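You operate a simulated robot arm through the tools that you are given. There is no shell and no other tool.

Carry out the task below with a simulated robot arm. There is one attempt and no reset: what you move stays moved.

TASK
Turn the ledger past the white tab and lower the glass plate again.
Fine: raise the glass plate and open the page clip first; stop after that leaf and clip it down; the wing stays locked, the spine whole. Where these are worked on the way, their far stop is far enough and under half their travel is too little: page clip.

It is judged by the outcome, as a careful person would: the job done as asked, and still so three seconds after it is handed in. It fails if anything else is knocked over, pushed out of place, dropped, spilled or broken.

THE ROBOT
A 6-joint arm with a two-finger gripper, fixed in place. Base frame: the origin is at the foot of the arm, x ahead of it, y to its left, z up. Readings come in m, rad, newtons and seconds.
Its first joint turns from -2.897 to 2.897 rad. Payload 3.43 kg.
The tool frame sits at the grasp point between the pads (the TCP): z along the fingers, y along the line on which they close. The tips reach 0.02 m beyond it. Largest opening 0.19 m; the body of the gripper starts 0.248 m behind the TCP.
Orientation is told as [roll, pitch, yaw] about the base's x, y, z axes, in that order, counted from this pose: with the fingers straight down and closing along the base's y, the tool's x points along the base's -x, its y along +y and its z along -z.

THE INTERFACE
- The arm moves only by the tool nudge_tool. Its argument "steps" is a list of rows, each a list of 7 numbers: the shift along the tool's x, y, z in m, then the turn, a rotation vector about the tool's x, y, z in rad, then the opening, from 0 (shut) to 1 (fully open). In form: [[tx, ty, tz, rx, ry, rz, grip], ...]. A call has 1 to 20 rows; each row shifts and turns the commanded pose from where the row before left it, along the tool's axes as they then stand. Each row takes 0.2 s and may step no farther than 0.05 m and 0.15 rad from the row before; otherwise, or with a gripper value out of range, the whole call is refused. Where a pose cannot be reached the arm comes as near as it can. A force on the tool above 90 N (or 10 N above the force at the start of the call, whichever is more), or a blocked arm, ends the call early, and 0.2 s more pass. The fingers move at their own pace (about 0.153 m/s each) and stop on an object; they squeeze with about 34 N. The grip force told is the motor's: it shows also when the fingers shut on nothing. Time passes only in rows, and 0.2 s behind the last, so rows that do not move let the fingers close. It gives the time, the measured TCP pose, the force on the tool (base axes), the opening and the grip force at its end, in the units of the frame above (readings bear some noise), with the torque about the TCP (base axes, N m) and any sound that the robot's microphone picked up, and new pictures: "show" is both (left out), scene, wrist or none.
- Cameras (640 x 400 px; columns grow to the right, rows downward): "scene" is fixed at [0.2208, 0.6492, 1.4713]; the picture's right is [-0.88, -0.47, 0.00], its down [-0.21, 0.39, -0.90] and it looks along [0.43, -0.79, -0.44] (base axes); focal length 364 px, centre (320, 200). "wrist" rides on the gripper at [0.071, -0.008, -0.288] in the tool frame; the picture's right is [0.12, 0.99, 0.00], its down [-0.96, 0.12, -0.25] and it looks along [-0.25, 0.03, 0.97] (tool axes); focal length 261 px, centre (320, 200). There is no depth. A picture from a camera that has moved, and an enlarged one, comes with that camera's place and axes in the base frame and with its lens.
- move_column(by): slides the trunk up (or, below 0, down) by that many m; the arm rides with it, the base frame stays. It gives what a move gives, with no picture.
- zoom(camera, box): a new picture of the part [left, top, right, bottom] of that camera's present view, enlarged. The clock stands still meanwhile.
- hand_in(): hands the job in; it is judged then, once.

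Places have to be worked out from the pictures, the camera data and where the tool is seen. Open the gripper and draw the arm clear of the work before you hand the job in, unless the task says otherwise.

The tools are called after "Call:" as name(argument=value, ...) on one line, values as JSON. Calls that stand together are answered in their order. nudge_tool: Moves the arm, as the interface text tells. Its arguments: {"type":"object","properties":{"steps":{"type":"array"},"show":{"type":"string","enum":["both","scene","wrist","none"]}},"required":["steps"]} The other tools are called the same way: move_column (by) slides the trunk up or down; zoom (camera, box) takes an enlarged picture of a part of a camera's view; hand_in () hands the job in.

At the start:

```text
clock: 0.0
ee_pos: [0.7757, -0.0392, 1.259]
tcp_rot: [-0.001, 0.001, -0.001]
ft_force: [-0.1, 0.2, -0.5]
moment: [-0.01, -0.03, -0.01]
opening: 0.1902
finger_force: 0.1
trunk travel left (down, up): [-0.35, 0.09]
```

scene: 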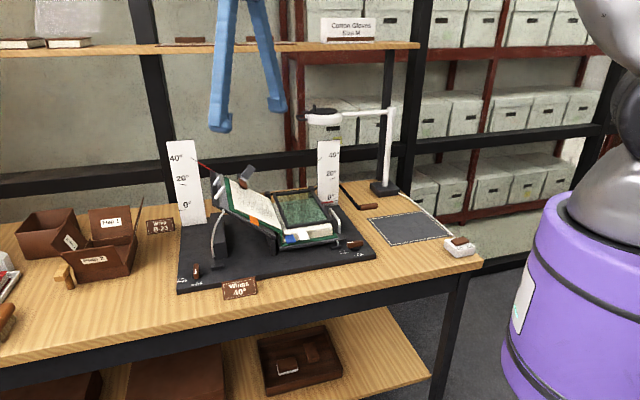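
wrist: 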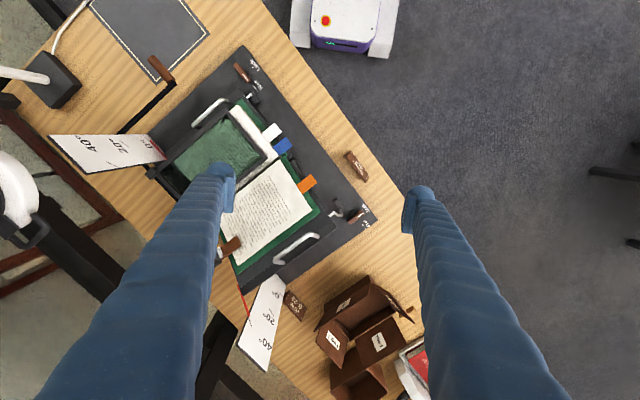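

I start by looking closely at the book cradle from both cameras before moving anything.

Call:
zoom(camera="scene", box=[160, 130, 400, 300])

Call:
zoom(camera="wrist", box=[130, 40, 390, 300])

```text
2.35 times, centred on (280, 215) of scene
camera zoom: at [0.2208, 0.6492, 1.4713], right [-0.88, -0.47, 0.0], down [-0.21, 0.39, -0.9], along [0.43, -0.79, -0.44], focal length 857 px, centre (414, 165)
```

zoom: 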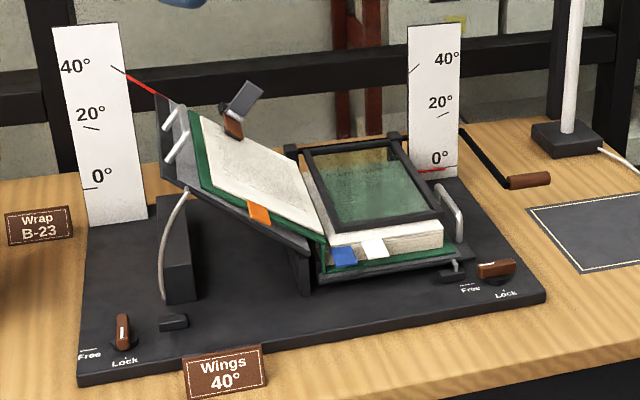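

```text
1.54 times, centred on (260, 170) of wrist
camera zoom: at [0.7058, -0.0493, 1.5477], right [-0.12, 0.99, 0.0], down [0.96, 0.12, 0.25], along [0.24, 0.03, -0.97], focal length 401 px, centre (412, 246)
```

zoom: 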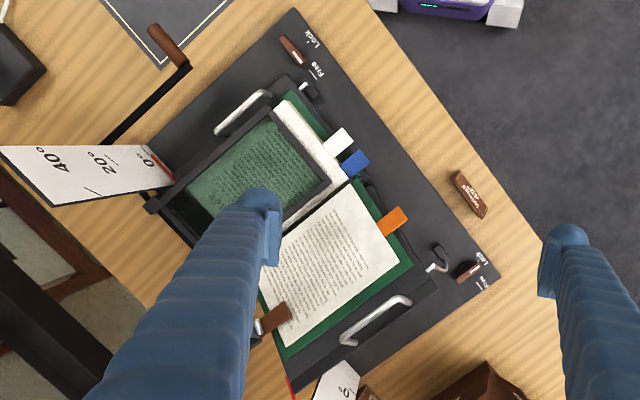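

The cradle sits rotated about 45°, base plate top near z≈0.815, with the right page block under the glass frame and white and blue tabs at the front edge. I zoom further on the clip, tabs and the crank lever.

Call:
zoom(camera="scene", box=[200, 155, 280, 205])

Call:
zoom(camera="scene", box=[265, 205, 361, 265])

Call:
zoom(camera="scene", box=[260, 170, 380, 245])

Call:
zoom(camera="wrist", box=[210, 90, 330, 165])

Call:
zoom(camera="wrist", box=[190, 200, 310, 275])

Call:
zoom(camera="wrist", box=[90, 40, 250, 140])

```text
8.00 times, centred on (240, 180) of scene
camera zoom: at [0.2208, 0.6492, 1.4713], right [-0.88, -0.47, 0.0], down [-0.21, 0.39, -0.9], along [0.43, -0.79, -0.44], focal length 2914 px, centre (960, 360)
```

zoom: 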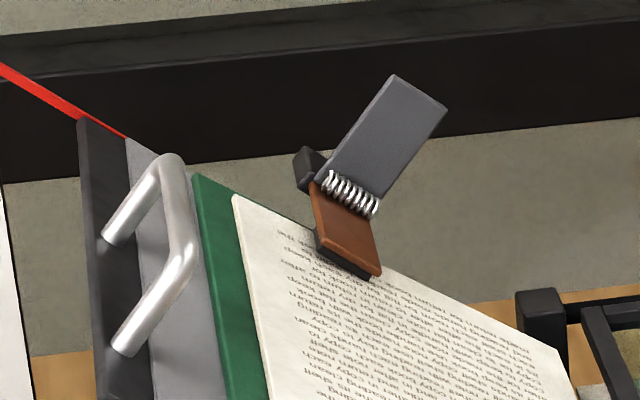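

```text
6.67 times, centred on (313, 235) of scene
camera zoom: at [0.2208, 0.6492, 1.4713], right [-0.88, -0.47, 0.0], down [-0.21, 0.39, -0.9], along [0.43, -0.79, -0.44], focal length 2428 px, centre (367, -33)
```

zoom: 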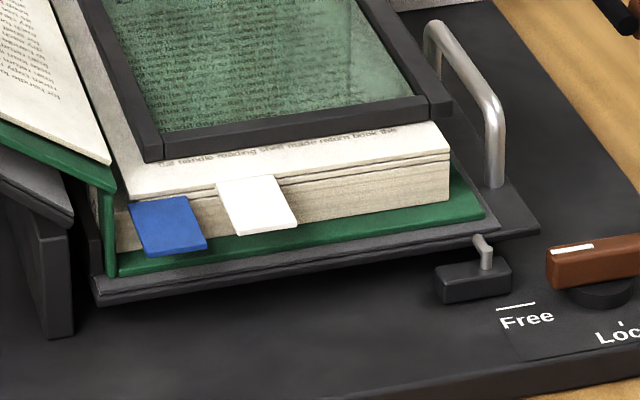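

```text
5.33 times, centred on (320, 208) of scene
camera zoom: at [0.2208, 0.6492, 1.4713], right [-0.88, -0.47, 0.0], down [-0.21, 0.39, -0.9], along [0.43, -0.79, -0.44], focal length 1942 px, centre (320, 160)
```

zoom: 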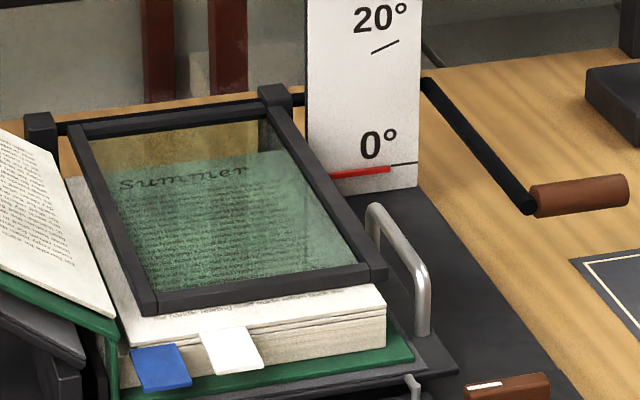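

```text
5.33 times, centred on (270, 128) of wrist
camera zoom: at [0.7058, -0.0493, 1.5477], right [-0.12, 0.99, 0.0], down [0.96, 0.12, 0.25], along [0.24, 0.03, -0.97], focal length 1390 px, centre (587, 587)
```

zoom: 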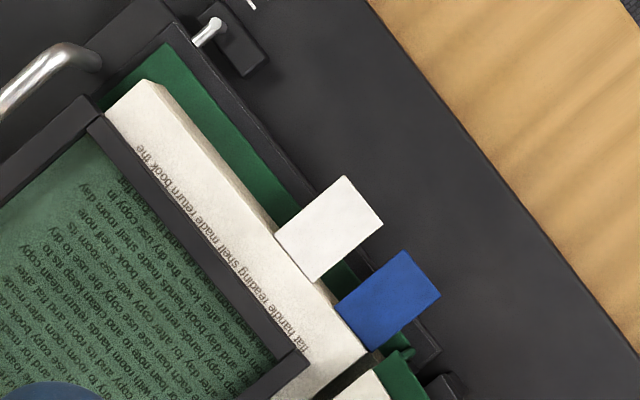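

```text
5.33 times, centred on (250, 238) of wrist
camera zoom: at [0.7058, -0.0493, 1.5477], right [-0.12, 0.99, 0.0], down [0.96, 0.12, 0.25], along [0.24, 0.03, -0.97], focal length 1390 px, centre (693, 0)
```

zoom: 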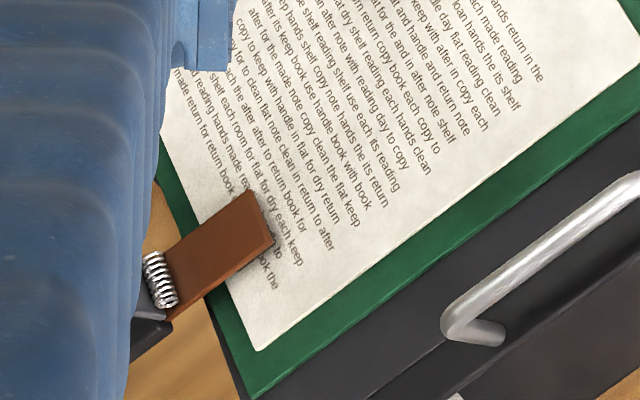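

```text
4.00 times, centred on (170, 90) of wrist
camera zoom: at [0.7058, -0.0493, 1.5477], right [-0.12, 0.99, 0.0], down [0.96, 0.12, 0.25], along [0.24, 0.03, -0.97], focal length 1043 px, centre (920, 640)
```

zoom: 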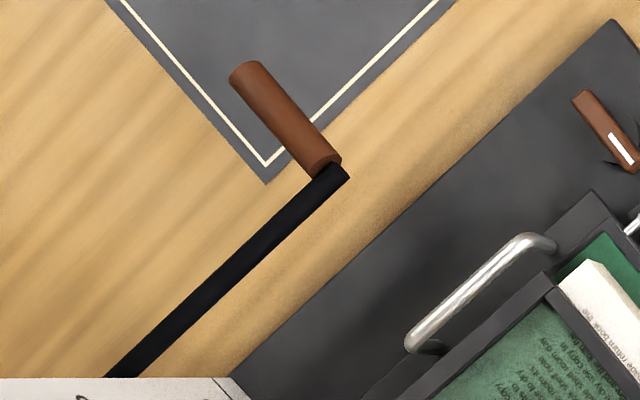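

The white tab sits just under the top page layer, blue lower; the crank handle is near (0.61,-0.43,0.89) with its hinge at the back, and the clip is at the back of the raised left wing. I turn the tool 45° to line up with the cradle and move above the right page block for a better view.

Call:
nudge_tool(steps=[[0, 0, 0, 0, 0, -0.1327, 0.6], [0, 0, 0, 0, 0, -0.1327, 0.6], [0, 0, 0, 0, 0, -0.1327, 0.6], [0, 0, 0, 0, 0, -0.1327, 0.6], [0, 0, 0, 0, 0, -0.1327, 0.6], [0, 0, 0, 0, 0, -0.1327, 0.6], [0.0337, -0.0258, 0, 0, 0, 0, 0.6], [0.0337, -0.0258, 0, 0, 0, 0, 0.6], [0.0337, -0.0258, 0, 0, 0, 0, 0.6], [0.0337, -0.0258, 0, 0, 0, 0, 0.6], [0.0337, -0.0258, 0, 0, 0, 0, 0.6]])

```text
clock: 2.4
ee_pos: [0.7486, -0.2509, 1.2619]
tcp_rot: [-0.001, 0.0, 0.796]
ft_force: [0.0, 0.7, 0.6]
moment: [0.04, 0.0, -0.01]
opening: 0.1141
finger_force: 0.0
trunk travel left (down, up): [-0.35, 0.09]
camera wrist: at [0.7057, -0.3081, 1.5495], right [-0.79, 0.61, 0.0], down [0.59, 0.77, 0.25], along [0.15, 0.2, -0.97], focal length 261 px, centre (320, 200)
```

scene: 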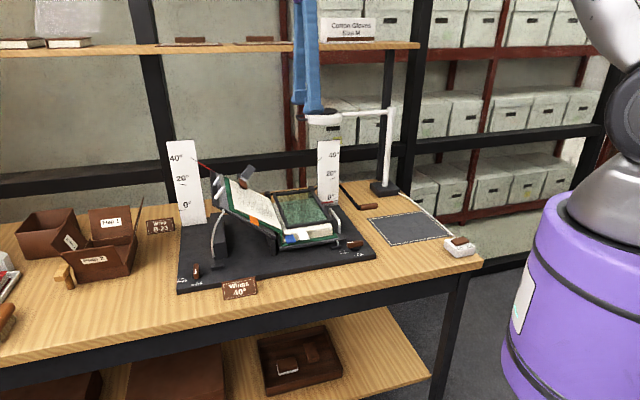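
wrist: 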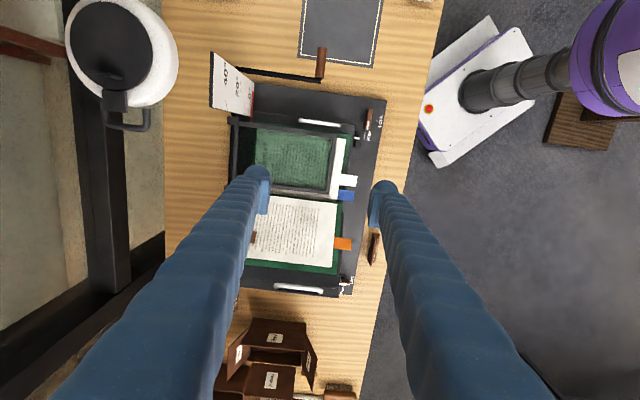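

The view is now aligned with the cradle; the lamp head hangs near the hinge line at about z≈1.17, so I should come at the crank handle from the front with a tilted tool. I zoom to locate the handle, clip and tabs more exactly.

Call:
zoom(camera="wrist", box=[200, 40, 392, 160])

Call:
zoom(camera="wrist", box=[220, 130, 396, 240])

Call:
zoom(camera="wrist", box=[220, 200, 380, 300])

```text
3.33 times, centred on (296, 100) of wrist
camera zoom: at [0.7057, -0.3081, 1.5495], right [-0.79, 0.61, 0.0], down [0.59, 0.77, 0.25], along [0.15, 0.2, -0.97], focal length 869 px, centre (400, 533)
```

zoom: 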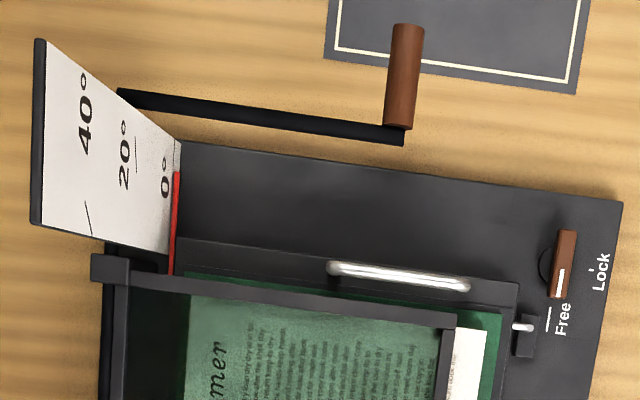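

```text
3.64 times, centred on (308, 185) of wrist
camera zoom: at [0.7057, -0.3081, 1.5495], right [-0.79, 0.61, 0.0], down [0.59, 0.77, 0.25], along [0.15, 0.2, -0.97], focal length 948 px, centre (364, 254)
```

zoom: 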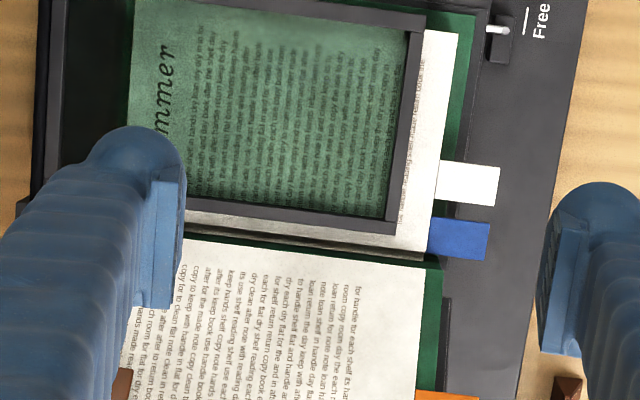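

```text
4.00 times, centred on (300, 250) of wrist
camera zoom: at [0.7057, -0.3081, 1.5495], right [-0.79, 0.61, 0.0], down [0.59, 0.77, 0.25], along [0.15, 0.2, -0.97], focal length 1043 px, centre (400, 0)
```

zoom: 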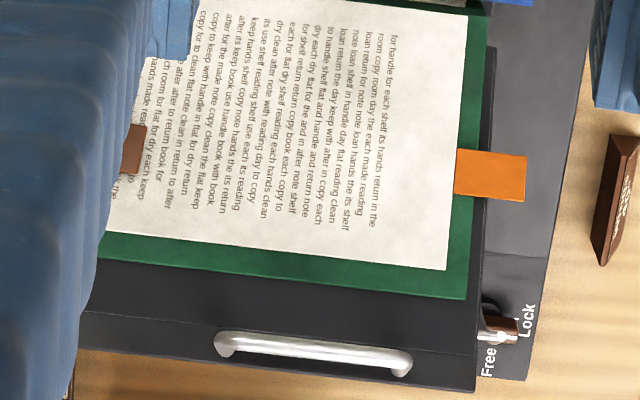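

The handle triangulates to about (0.608, -0.432, 0.890), lever radius ≈0.19 m, lying along the same direction as my tool x. I move over it, tilt the tool 50° so the fingers come in from the front, and descend to a pre-grasp point 10 cm short.

Call:
nudge_tool(steps=[[0.0455, 0.0101, 0, 0, 0, 0, 0.33], [0.0455, 0.0101, 0, 0, 0, 0, 0.33], [0.0455, 0.0101, 0, 0, 0, 0, 0.33], [0.0455, 0.0101, 0, 0, 0, 0, 0.33], [0.0455, 0.0101, 0, 0, 0, 0, 0.33], [0, 0, 0, 0.1454, 0, 0, 0.33], [0, 0, 0, 0.1454, 0, 0, 0.33], [0, 0, 0, 0.1454, 0, 0, 0.33], [0, 0, 0, 0.1454, 0, 0, 0.33], [0, 0, 0, 0.1454, 0, 0, 0.33], [0, 0, 0, 0.1454, 0, 0, 0.33], [0, 0.0337, 0.0283, 0, 0, 0, 0.33], [0, 0.0337, 0.0283, 0, 0, 0, 0.33], [0, 0.0337, 0.0283, 0, 0, 0, 0.33], [0, 0.0337, 0.0283, 0, 0, 0, 0.33], [0, 0.0337, 0.0283, 0, 0, 0, 0.33], [0, 0.0337, 0.0283, 0, 0, 0, 0.33], [0, 0.0337, 0.0283, 0, 0, 0, 0.33]])

```text
clock: 6.2
ee_pos: [0.5282, -0.3753, 0.9631]
tcp_rot: [-0.618, 0.049, 0.765]
ft_force: [1.1, -0.5, -0.2]
moment: [-0.03, 0.05, -0.01]
opening: 0.0624
finger_force: 0.1
out of reach, approached as far as the arm can: row 10, 11, 14, 15, 16, 17, 18
trunk travel left (down, up): [-0.35, 0.09]
camera wrist: at [0.3744, -0.3016, 1.206], right [-0.67, 0.48, -0.57], down [0.53, 0.84, 0.09], along [0.52, -0.24, -0.82], focal length 261 px, centre (320, 200)
```

scene: 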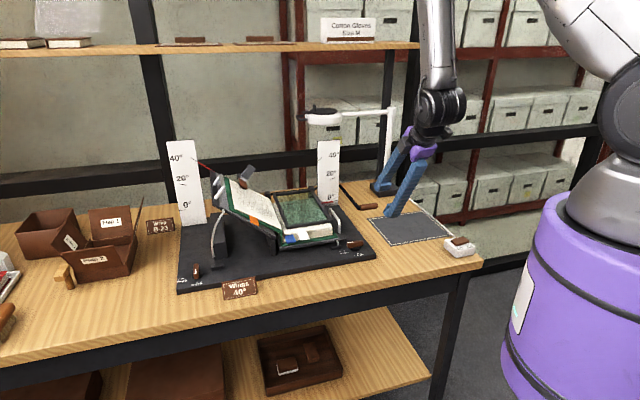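
wrist: 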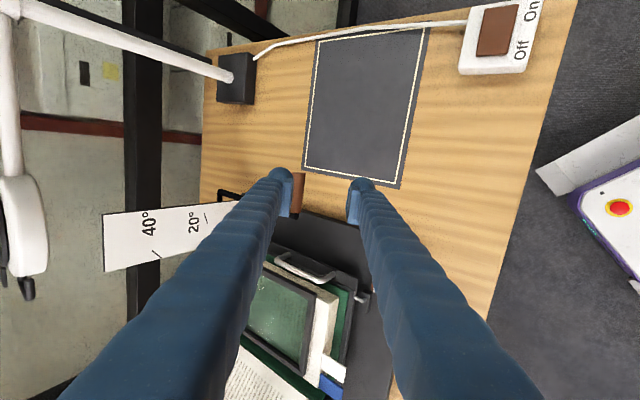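

The 50° tilt is beyond reach here (the wrist folds too close to the base); about 35° was reached. I back the tilt off by 15° and check where the commanded pose really stands.

Call:
nudge_tool(steps=[[0, 0, 0, -0.131, 0, 0, 0.33], [0, 0, 0, -0.131, 0, 0, 0.33], [0, 0, 0, 0, 0, 0, 0.33]])

```text
clock: 7.0
ee_pos: [0.5275, -0.3744, 0.9646]
tcp_rot: [-0.359, 0.045, 0.768]
ft_force: [0.5, 0.4, 0.1]
moment: [-0.01, 0.02, 0.01]
opening: 0.0626
finger_force: 0.0
trunk travel left (down, up): [-0.35, 0.09]
camera wrist: at [0.4206, -0.3497, 1.2397], right [-0.74, 0.58, -0.34], down [0.56, 0.81, 0.15], along [0.36, -0.08, -0.93], focal length 261 px, centre (320, 200)
```

scene: 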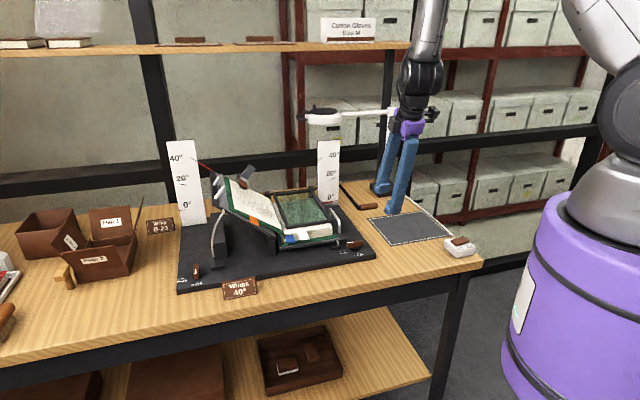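
wrist: 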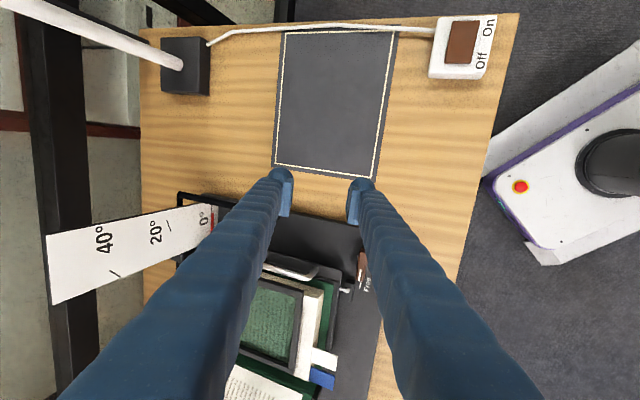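

The commanded pose follows what was reached, which is useful. I raise the trunk by its remaining 0.09 m to give the folded arm more room, then straighten the orientation to a clean 30° tilt at a pre-grasp point in front of the handle.

Call:
move_column(by=0.09)

```text
clock: 8.2
ee_pos: [0.5259, -0.3745, 1.0535]
tcp_rot: [-0.359, 0.042, 0.766]
ft_force: [-0.1, -0.2, 0.4]
moment: [0.01, -0.03, -0.04]
opening: 0.0625
finger_force: 0.0
trunk travel left (down, up): [-0.44, 0.0]
```

Trunk is at the top and the pose is unchanged otherwise. I correct the orientation to a 30° tilt and move to the pre-grasp point.

Call:
nudge_tool(steps=[[0, 0, 0, 0.08, -0.052, -0.0104, 0.33], [0, 0, 0, 0.085, 0, 0, 0.33], [-0.0055, -0.0012, 0.0371, 0, 0, 0, 0.33], [-0.0055, -0.0012, 0.0371, 0, 0, 0, 0.33], [-0.0055, -0.0012, 0.0371, 0, 0, 0, 0.33]])

```text
clock: 9.4
ee_pos: [0.6178, -0.3806, 0.975]
tcp_rot: [-0.522, 0.012, 0.791]
ft_force: [0.3, -0.2, 0.7]
moment: [-0.04, 0.05, -0.01]
opening: 0.0625
finger_force: 0.1
out of reach, approached as far as the arm can: row 1, 2, 3, 4, 5
trunk travel left (down, up): [-0.44, 0.0]
camera wrist: at [0.4734, -0.3344, 1.2305], right [-0.7, 0.52, -0.49], down [0.52, 0.84, 0.15], along [0.49, -0.15, -0.86], focal length 261 px, centre (320, 200)
```

scene: 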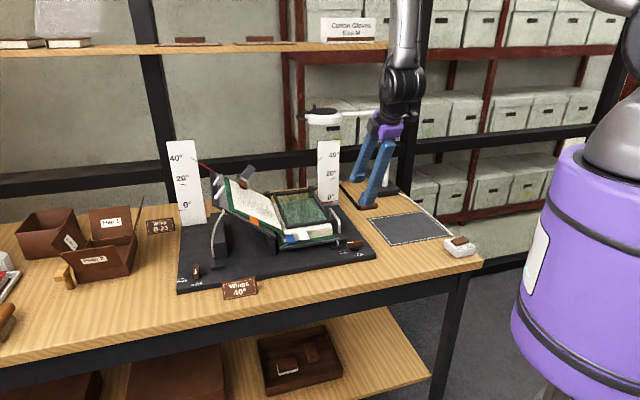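
wrist: 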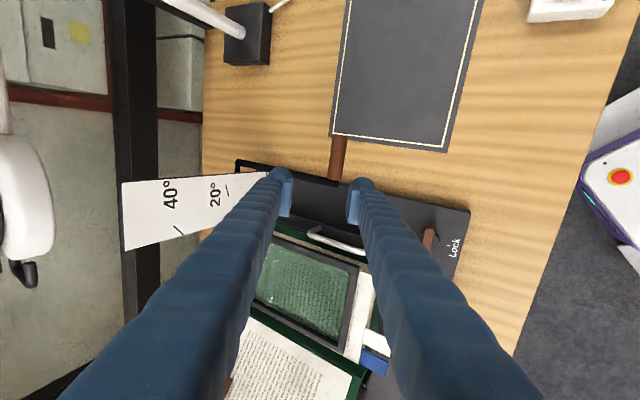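

Raising the trunk made close-in tilting worse, so a lower trunk should be better (flatter forearm). I straighten the tool, rise 0.35 m, and then lower the trunk.

Call:
nudge_tool(steps=[[0, 0, -0.04, -0.1305, 0, 0, 0.33], [0, 0, -0.04, -0.1305, 0, 0, 0.33], [0, 0, -0.04, -0.1305, 0, 0, 0.33], [0, 0, -0.04, -0.1305, 0, 0, 0.33], [0, 0, -0.045, 0, 0, 0, 0.33], [0, 0, -0.045, 0, 0, 0, 0.33], [0, 0, -0.045, 0, 0, 0, 0.33], [0, 0, -0.045, 0, 0, 0, 0.33], [0, 0, -0.045, 0, 0, 0, 0.33]], show="scene")

```text
clock: 11.4
ee_pos: [0.5626, -0.3552, 1.3281]
tcp_rot: [-0.073, 0.085, 0.771]
ft_force: [-0.3, 0.6, -0.4]
moment: [-0.06, -0.06, 0.04]
opening: 0.0626
finger_force: 0.1
out of reach, approached as far as the arm can: row 2, 3, 4
trunk travel left (down, up): [-0.44, 0.0]
```

scene: 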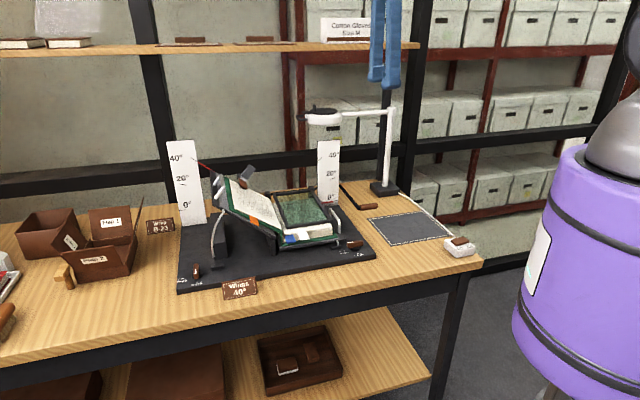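

The TCP is at z=1.328, well above everything, so I lower the trunk by 0.35 m (fingers end near z≈0.98, above the clear desk area).

Call:
move_column(by=-0.3)

```text
clock: 14.4
ee_pos: [0.5641, -0.3557, 1.0278]
tcp_rot: [-0.074, 0.084, 0.772]
ft_force: [1.0, 1.0, 0.1]
moment: [0.01, -0.02, -0.03]
opening: 0.0627
finger_force: 0.0
trunk travel left (down, up): [-0.14, 0.3]
```

Trunk is now 0.21 m below its starting height with the TCP at z≈1.03. I correct the small orientation error and tilt toward 45° in place to test the reach.

Call:
nudge_tool(steps=[[0, 0, 0, 0.04, -0.0856, -0.0177, 0.33], [0, 0, 0, 0.134, 0, 0, 0.33], [0, 0, 0, 0.134, 0, 0, 0.33], [0, 0, 0, 0.134, 0, 0, 0.33], [0, 0, 0, 0.134, 0, 0, 0.33], [0, 0, 0, 0.134, 0, 0, 0.33]])

```text
clock: 16.1
ee_pos: [0.522, -0.3627, 1.0101]
tcp_rot: [-0.558, 0.004, 0.649]
ft_force: [-0.2, 0.3, -0.4]
moment: [-0.01, -0.01, 0.0]
opening: 0.0627
finger_force: 0.1
out of reach, approached as far as the arm can: row 5, 6
trunk travel left (down, up): [-0.14, 0.3]
stopped in row 6: the arm was blocked; the commanded pose is now the measured one
camera wrist: at [0.3791, -0.2898, 1.2598], right [-0.6, 0.6, -0.53], down [0.63, 0.76, 0.15], along [0.49, -0.24, -0.84], focal length 261 px, centre (320, 200)
```

scene: 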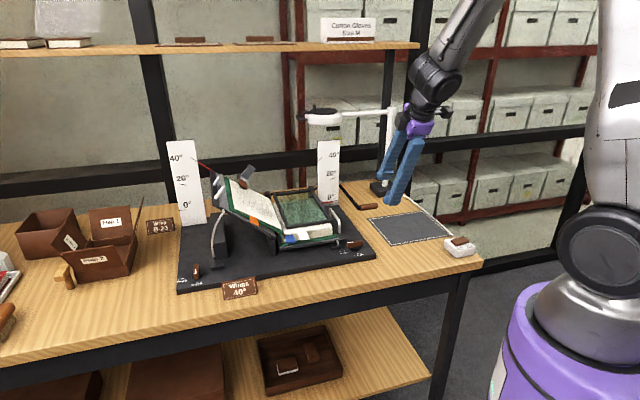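
wrist: 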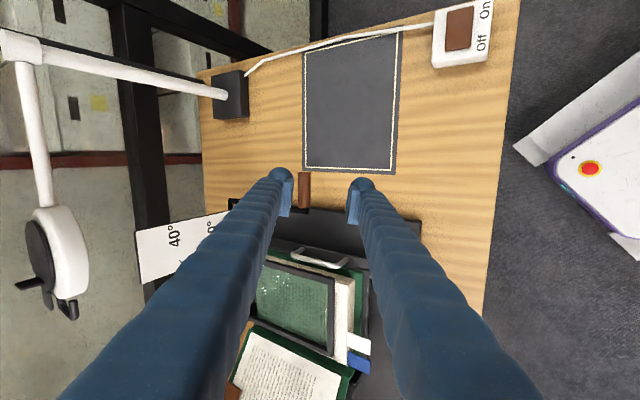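

The close-in tilt is limited to ~30°, so I'll use about 25° tilt, which still keeps the gripper ahead of the lamp arm. I correct yaw and move to the pre-grasp point 7 cm short of the handle.

Call:
nudge_tool(steps=[[0, 0, 0, -0.122, 0, 0, 0.33], [0, 0, 0, 0, -0.065, -0.132, 0.33], [-0.0037, -0.0161, 0.0285, 0, 0, 0, 0.33], [-0.0037, -0.0161, 0.0285, 0, 0, 0, 0.33], [-0.0037, -0.0161, 0.0285, 0, 0, 0, 0.33]])

```text
clock: 17.2
ee_pos: [0.5837, -0.4185, 0.9564]
tcp_rot: [-0.492, 0.022, 0.788]
ft_force: [-0.9, 0.1, -0.5]
moment: [-0.02, -0.04, 0.02]
opening: 0.0627
finger_force: 0.1
out of reach, approached as far as the arm can: row 1
trunk travel left (down, up): [-0.14, 0.3]
camera wrist: at [0.4477, -0.3757, 1.2166], right [-0.71, 0.53, -0.47], down [0.53, 0.84, 0.14], along [0.47, -0.14, -0.87], focal length 261 px, centre (320, 200)
```

scene: 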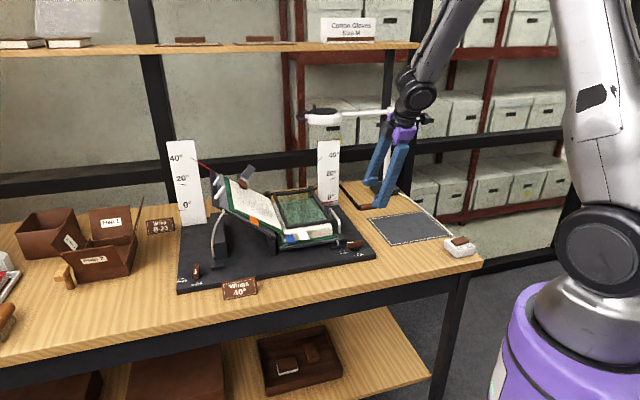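
wrist: 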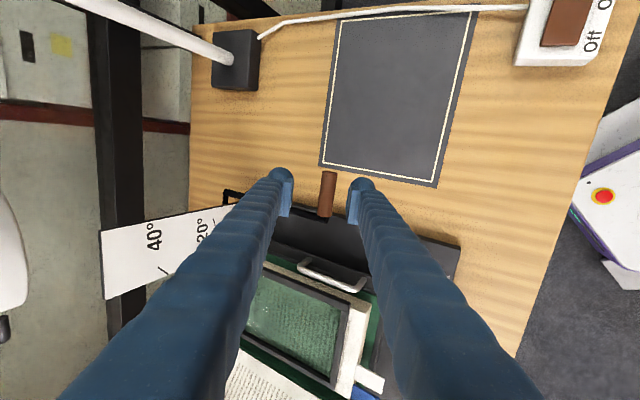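

The handle lies centred between the fingers about 7 cm ahead. I advance along the tool onto it with fingers open.

Call:
nudge_tool(steps=[[-0.003, 0.0026, 0.024, 0, 0, 0, 0.33], [-0.003, 0.0026, 0.024, 0, 0, 0, 0.33], [0, 0.0026, 0.023, 0, 0, 0, 0.33]])

```text
clock: 18.1
ee_pos: [0.6063, -0.4352, 0.8928]
tcp_rot: [-0.492, 0.022, 0.786]
ft_force: [-0.9, -0.3, -0.6]
moment: [-0.02, -0.01, 0.02]
opening: 0.0628
finger_force: 0.0
trunk travel left (down, up): [-0.14, 0.3]
camera wrist: at [0.469, -0.3917, 1.1513], right [-0.71, 0.53, -0.47], down [0.53, 0.84, 0.14], along [0.47, -0.14, -0.87], focal length 261 px, centre (320, 200)
```

scene: 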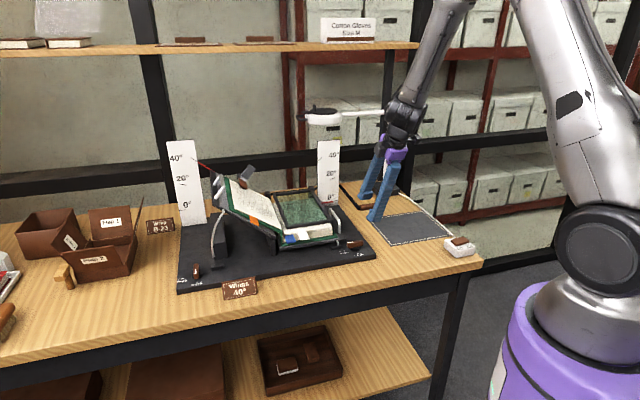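
wrist: 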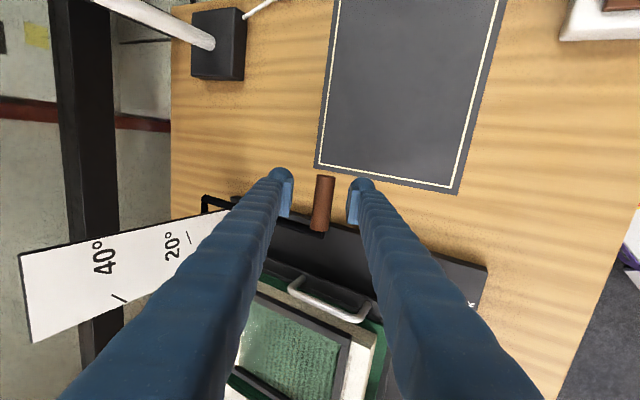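

The handle is right at the TCP between the pads. I close the gripper on it.

Call:
nudge_tool(steps=[[0, 0, 0, 0, 0, 0, 0.05], [0, 0, 0, 0, 0, 0, 0.0], [0, 0, 0, 0, 0, 0, 0.0]], show="wrist")

```text
clock: 18.9
ee_pos: [0.6025, -0.433, 0.8909]
tcp_rot: [-0.489, 0.022, 0.788]
ft_force: [-23.9, 21.1, -4.3]
moment: [0.48, 0.2, -1.23]
opening: 0.0201
finger_force: 44.6
trunk travel left (down, up): [-0.14, 0.3]
camera wrist: at [0.4667, -0.39, 1.1511], right [-0.71, 0.53, -0.46], down [0.53, 0.84, 0.14], along [0.46, -0.14, -0.87], focal length 261 px, centre (320, 200)
```

wrist: 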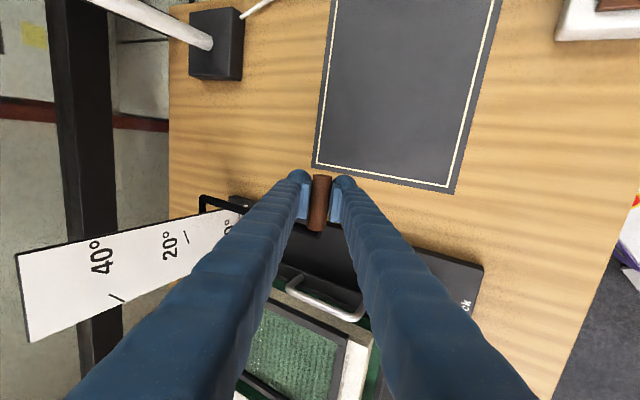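

Gripped: opening 0.020 m on the handle, with ~32 N side load from a 4 mm offset along the lever. I relieve that offset and lift 2 cm to feel how the lever moves.

Call:
nudge_tool(steps=[[0, 0.004, -0.0021, 0, 0, 0, 0], [0, -0.005, -0.0087, 0, 0, 0, 0], [0, -0.0054, -0.0084, 0, 0, 0, 0], [0, 0, 0, 0, 0, 0, 0]])

```text
clock: 19.9
ee_pos: [0.6045, -0.4343, 0.9124]
tcp_rot: [-0.493, 0.022, 0.787]
ft_force: [-3.6, -2.4, -0.3]
moment: [0.36, -0.56, -0.92]
opening: 0.0191
finger_force: 44.8
trunk travel left (down, up): [-0.14, 0.3]
camera wrist: at [0.4673, -0.3899, 1.1718], right [-0.71, 0.53, -0.47], down [0.53, 0.84, 0.14], along [0.47, -0.15, -0.87], focal length 261 px, centre (320, 200)
```

scene: 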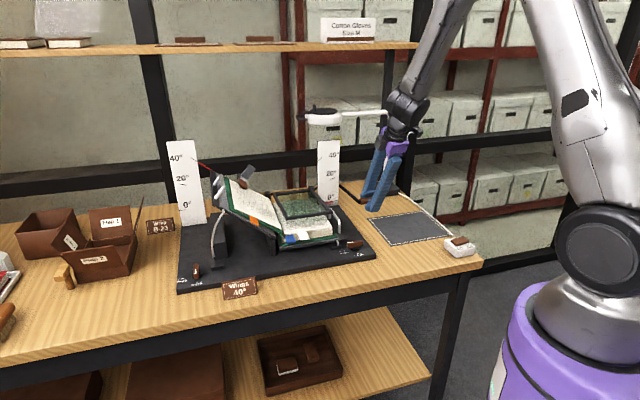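
wrist: 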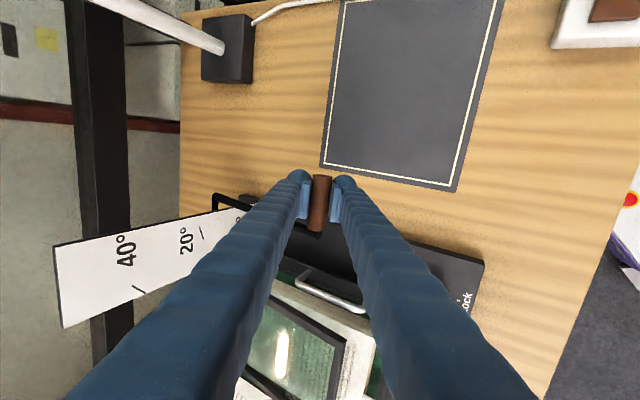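

The glass is rising with almost no force on the tool. I continue along the estimated arc (radius ≈0.197 m about the rear hinge) to about 35°.

Call:
nudge_tool(steps=[[0, -0.0104, -0.0138, 0, 0, 0, 0], [0, -0.0133, -0.0146, 0, 0, 0, 0], [0, -0.0146, -0.0131, 0, 0, 0, 0], [0, -0.0159, -0.0116, 0, 0, 0, 0], [0, -0.017, -0.01, 0, 0, 0, 0], [0, 0, 0, 0, 0, 0, 0]])

```text
clock: 21.2
ee_pos: [0.629, -0.4591, 0.999]
tcp_rot: [-0.489, 0.021, 0.786]
ft_force: [0.3, -35.7, -19.7]
moment: [0.31, -0.03, -1.27]
opening: 0.0178
finger_force: 45.0
trunk travel left (down, up): [-0.14, 0.3]
camera wrist: at [0.4927, -0.4144, 1.2587], right [-0.71, 0.53, -0.46], down [0.53, 0.84, 0.14], along [0.46, -0.14, -0.87], focal length 261 px, centre (320, 200)
```

scene: 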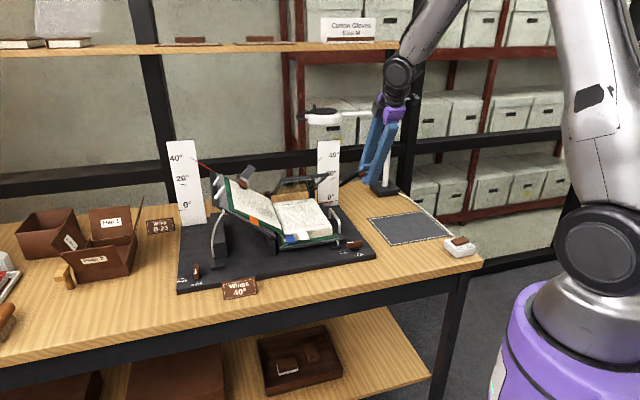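
wrist: 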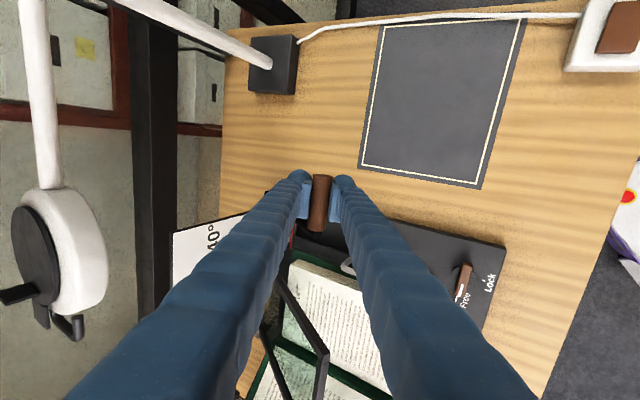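

The glass is clearly lifting; the reaction shows my radius is ~3 mm too large and a slight sideways pull. I correct to radius 0.191 about (v 0.367, z 0.886), ease sideways by 3 mm, and continue to about 57°.

Call:
nudge_tool(steps=[[0.003, -0.0116, -0.0016, 0, 0, 0, 0], [0, -0.0181, -0.0063, 0, 0, 0, 0], [0, -0.0186, -0.0043, 0, 0, 0, 0], [0, -0.0189, -0.0025, 0, 0, 0, 0], [0, 0, 0, 0, 0, 0, 0]])

```text
clock: 22.4
ee_pos: [0.6646, -0.4922, 1.0467]
tcp_rot: [-0.492, 0.019, 0.785]
ft_force: [-5.7, -1.9, 2.8]
moment: [0.47, -0.4, -1.19]
opening: 0.0175
finger_force: 45.1
trunk travel left (down, up): [-0.14, 0.3]
camera wrist: at [0.5274, -0.4491, 1.306], right [-0.71, 0.53, -0.47], down [0.53, 0.84, 0.14], along [0.47, -0.14, -0.87], focal length 261 px, centre (320, 200)
```

scene: 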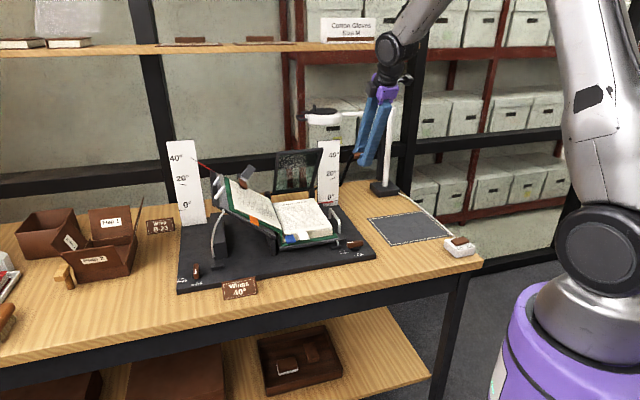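
wrist: 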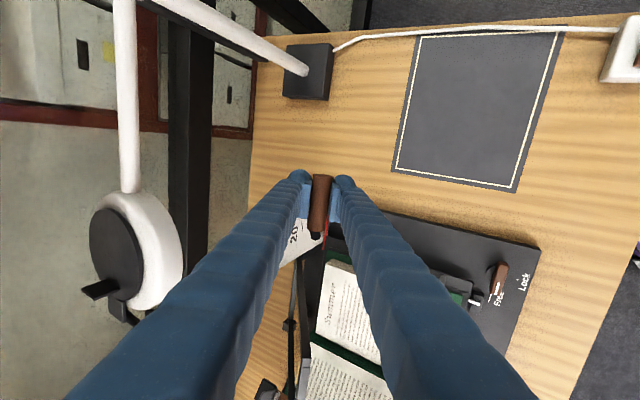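

Load is near zero and the plate is ~57° up; the lamp arm is ~10 cm further back. I continue along the arc to about 75°.

Call:
nudge_tool(steps=[[0, -0.0191, -0.0006, 0, 0, 0, 0], [0, -0.0191, 0.0013, 0, 0, 0, 0], [0, -0.0188, 0.0032, 0, 0, 0, 0], [0, 0, 0, 0, 0, 0, 0]])

```text
clock: 23.4
ee_pos: [0.7018, -0.5303, 1.0705]
tcp_rot: [-0.494, 0.021, 0.787]
ft_force: [-11.8, -14.0, -1.3]
moment: [0.37, -0.58, -1.04]
opening: 0.0177
finger_force: 44.6
trunk travel left (down, up): [-0.14, 0.3]
camera wrist: at [0.5651, -0.4862, 1.3296], right [-0.71, 0.53, -0.47], down [0.53, 0.84, 0.14], along [0.47, -0.14, -0.87], focal length 261 px, centre (320, 200)
```

scene: 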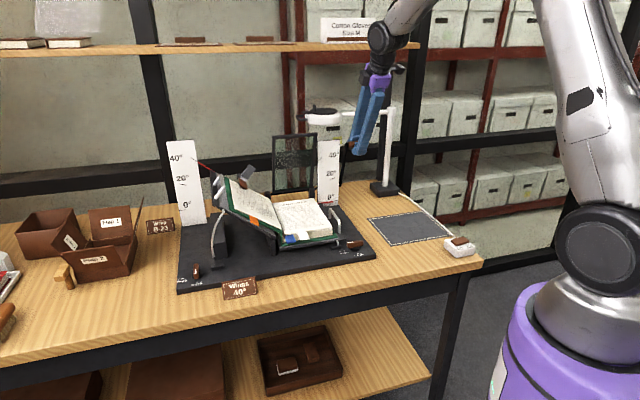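
wrist: 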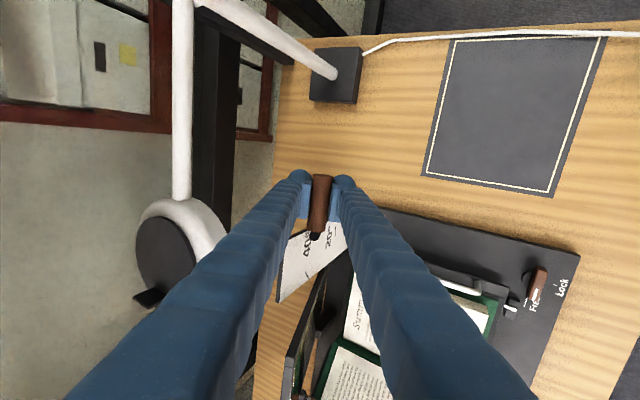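

At ~75° the plate still moves freely, with a slight sideways pull. I ease 2.5 mm sideways and go on to ~86°, watching for a stop.

Call:
nudge_tool(steps=[[0.0025, -0.0184, 0.0051, 0, 0, 0, 0], [0, -0.0179, 0.0069, 0, 0, 0, 0], [0, 0, 0, 0, 0, 0, 0]])

```text
clock: 24.2
ee_pos: [0.7287, -0.5568, 1.077]
tcp_rot: [-0.493, 0.022, 0.786]
ft_force: [-2.7, -4.3, 2.5]
moment: [0.45, -0.82, -1.05]
opening: 0.0177
finger_force: 44.7
trunk travel left (down, up): [-0.14, 0.3]
camera wrist: at [0.5915, -0.5126, 1.3361], right [-0.71, 0.53, -0.47], down [0.53, 0.84, 0.14], along [0.47, -0.14, -0.87], focal length 261 px, centre (320, 200)
```

scene: 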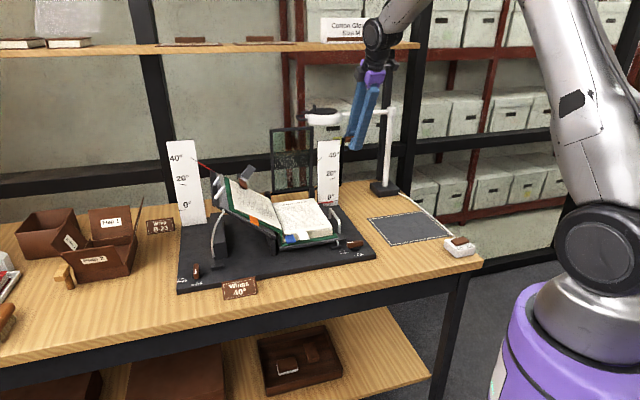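
wrist: 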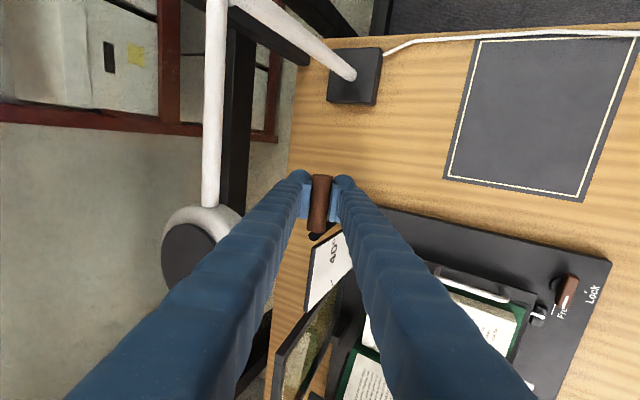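

The plate is almost vertical; I zoom to check its clearance to the lamp head before going any further.

Call:
zoom(camera="scene", box=[250, 90, 410, 210])

Call:
zoom(camera="wrist", box=[140, 180, 400, 400])

```text
3.33 times, centred on (330, 150) of scene
camera zoom: at [0.2208, 0.6492, 1.4713], right [-0.88, -0.47, 0.0], down [-0.21, 0.39, -0.9], along [0.43, -0.79, -0.44], focal length 1214 px, centre (287, 367)
```

zoom: 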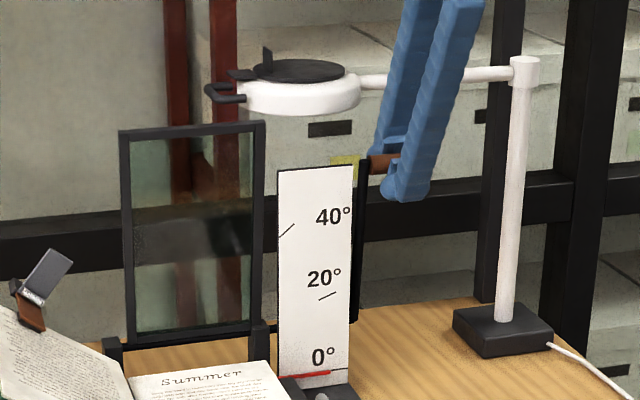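

```text
1.82 times, centred on (270, 290) of wrist
camera zoom: at [0.5915, -0.5126, 1.3361], right [-0.71, 0.53, -0.47], down [0.53, 0.84, 0.14], along [0.47, -0.14, -0.87], focal length 474 px, centre (411, 36)
```

zoom: 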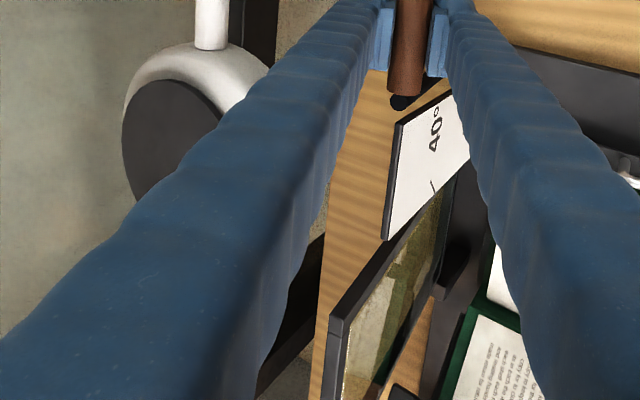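

The frame's top corner is close under the lamp head, so I stop at ~86° rather than swing further. The lever shows almost no weight; I open the fingers by only a little while they still cage the handle, to see whether the plate stays up by itself.

Call:
nudge_tool(steps=[[0, 0, 0, 0, 0, 0, 0.25], [0, 0, 0, 0, 0, 0, 0.25], [0, 0, 0, 0, 0, 0, 0.25]])

```text
clock: 25.1
ee_pos: [0.7278, -0.5552, 1.0746]
tcp_rot: [-0.493, 0.021, 0.787]
ft_force: [0.8, 0.1, 0.2]
moment: [0.0, 0.04, -0.01]
opening: 0.0473
finger_force: 0.0
trunk travel left (down, up): [-0.14, 0.3]
camera wrist: at [0.5916, -0.512, 1.3356], right [-0.71, 0.53, -0.47], down [0.53, 0.84, 0.14], along [0.47, -0.14, -0.87], focal length 261 px, centre (320, 200)
```

scene: 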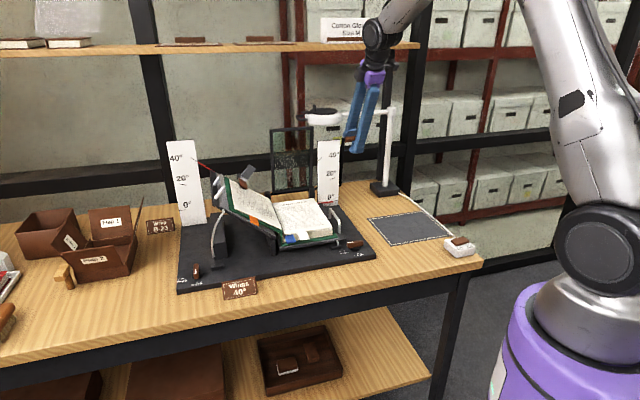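
wrist: 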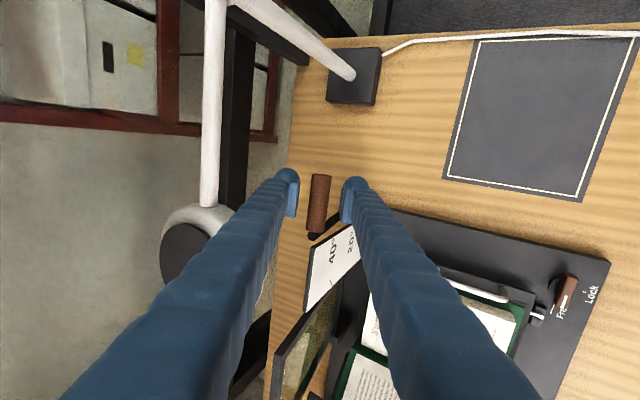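

The plate stays up by itself with the fingers open. I back off along the tool axis, swing clear of the lamp toward the front, and move across to the left wing to look at the page clip.

Call:
nudge_tool(steps=[[0, 0, -0.03, 0, 0, 0, 0.3], [0, 0, -0.04, 0, 0, 0, 0.3], [0, 0, -0.04, 0, 0, 0, 0.3], [-0.03, 0.0236, -0.0195, 0, 0, 0, 0.3], [-0.03, 0.0236, -0.0195, 0, 0, 0, 0.1], [-0.03, 0.0236, -0.0195, 0, 0, 0, 0.0], [-0.03, 0.0236, -0.0195, 0, 0, 0, 0.0], [-0.03, 0.0236, -0.0195, 0, 0, 0, 0.0], [-0.043, 0, 0, 0, 0, 0, 0.0], [-0.043, 0, 0, 0, 0, 0, 0.0], [-0.043, 0, 0, 0, 0, 0, 0.0], [-0.043, 0, 0, 0, 0, 0, 0.0], [-0.043, 0, 0, 0, 0, 0, 0.0], [-0.043, 0, 0, 0, 0, 0, 0.0]])

```text
clock: 28.1
ee_pos: [0.8755, -0.1237, 1.1935]
tcp_rot: [-0.491, 0.023, 0.786]
ft_force: [-0.2, -0.8, 0.3]
moment: [0.0, 0.02, -0.01]
opening: 0.0002
finger_force: 34.0
trunk travel left (down, up): [-0.14, 0.3]
camera wrist: at [0.7382, -0.0809, 1.4524], right [-0.71, 0.53, -0.47], down [0.53, 0.84, 0.14], along [0.46, -0.14, -0.87], focal length 261 px, centre (320, 200)
```

scene: 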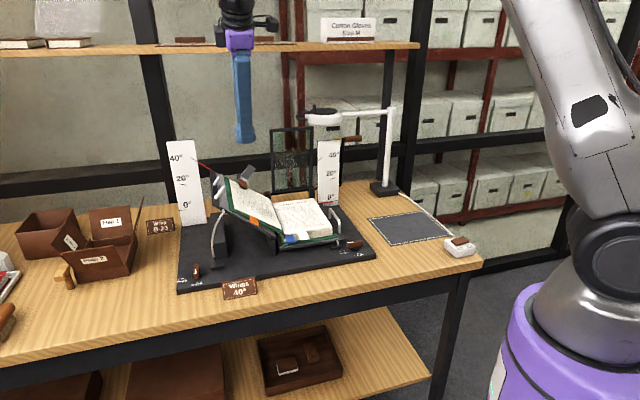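
wrist: 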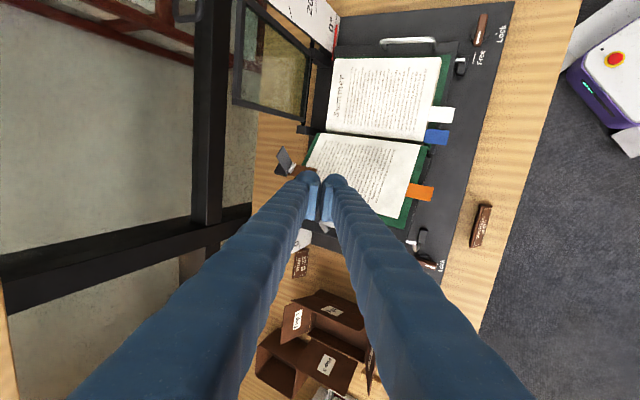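

Good: the plate stands open, and the clip is visible just left of the fingertips. I zoom on the clip in both cameras to pin its position.

Call:
zoom(camera="wrist", box=[240, 120, 336, 180])

Call:
zoom(camera="scene", box=[200, 150, 296, 210])

Call:
zoom(camera="wrist", box=[340, 60, 500, 160])

Call:
zoom(camera="scene", box=[265, 190, 361, 250])

```text
6.67 times, centred on (288, 150) of wrist
camera zoom: at [0.7382, -0.0809, 1.4524], right [-0.71, 0.53, -0.47], down [0.53, 0.84, 0.14], along [0.46, -0.14, -0.87], focal length 1738 px, centre (533, 533)
```

zoom: 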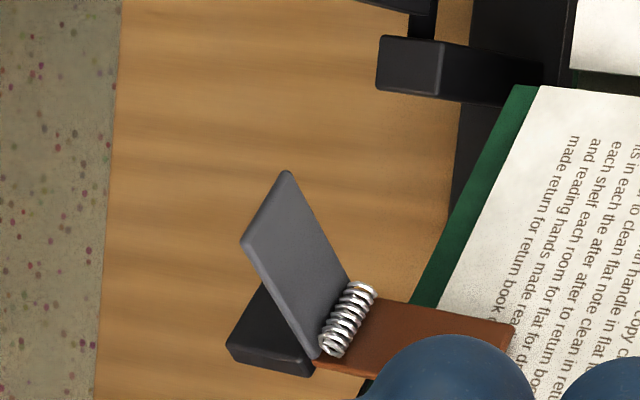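

```text
6.67 times, centred on (248, 180) of scene
camera zoom: at [0.2208, 0.6492, 1.4713], right [-0.88, -0.47, 0.0], down [-0.21, 0.39, -0.9], along [0.43, -0.79, -0.44], focal length 2428 px, centre (800, 333)
```

zoom: 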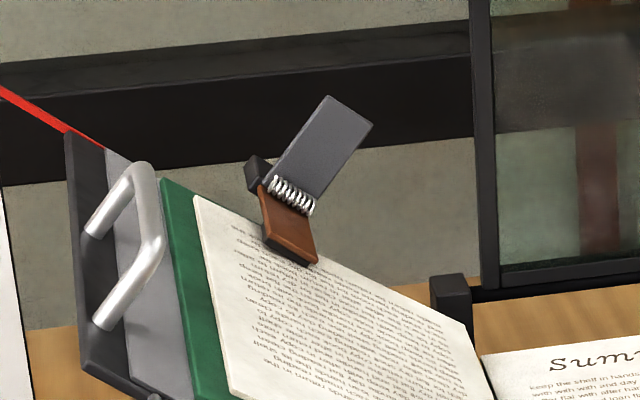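

```text
4.00 times, centred on (420, 110) of wrist
camera zoom: at [0.7382, -0.0809, 1.4524], right [-0.71, 0.53, -0.47], down [0.53, 0.84, 0.14], along [0.46, -0.14, -0.87], focal length 1043 px, centre (-80, 560)
```

zoom: 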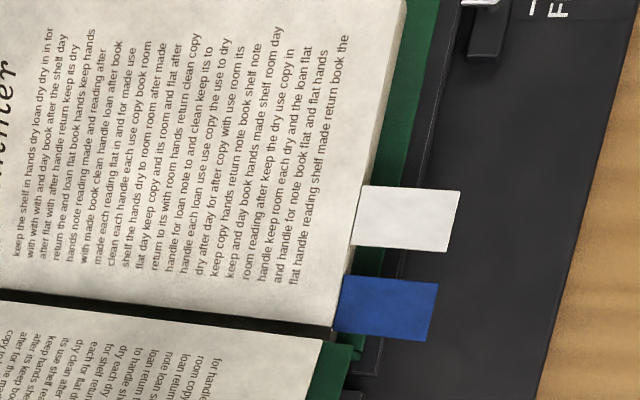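

```text
6.67 times, centred on (313, 220) of scene
camera zoom: at [0.2208, 0.6492, 1.4713], right [-0.88, -0.47, 0.0], down [-0.21, 0.39, -0.9], along [0.43, -0.79, -0.44], focal length 2428 px, centre (367, 67)
```

zoom: 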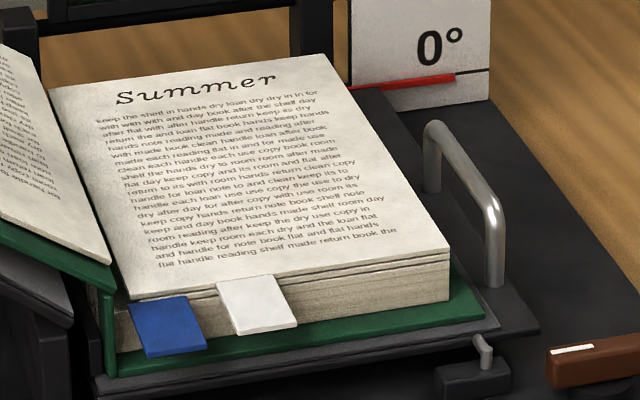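

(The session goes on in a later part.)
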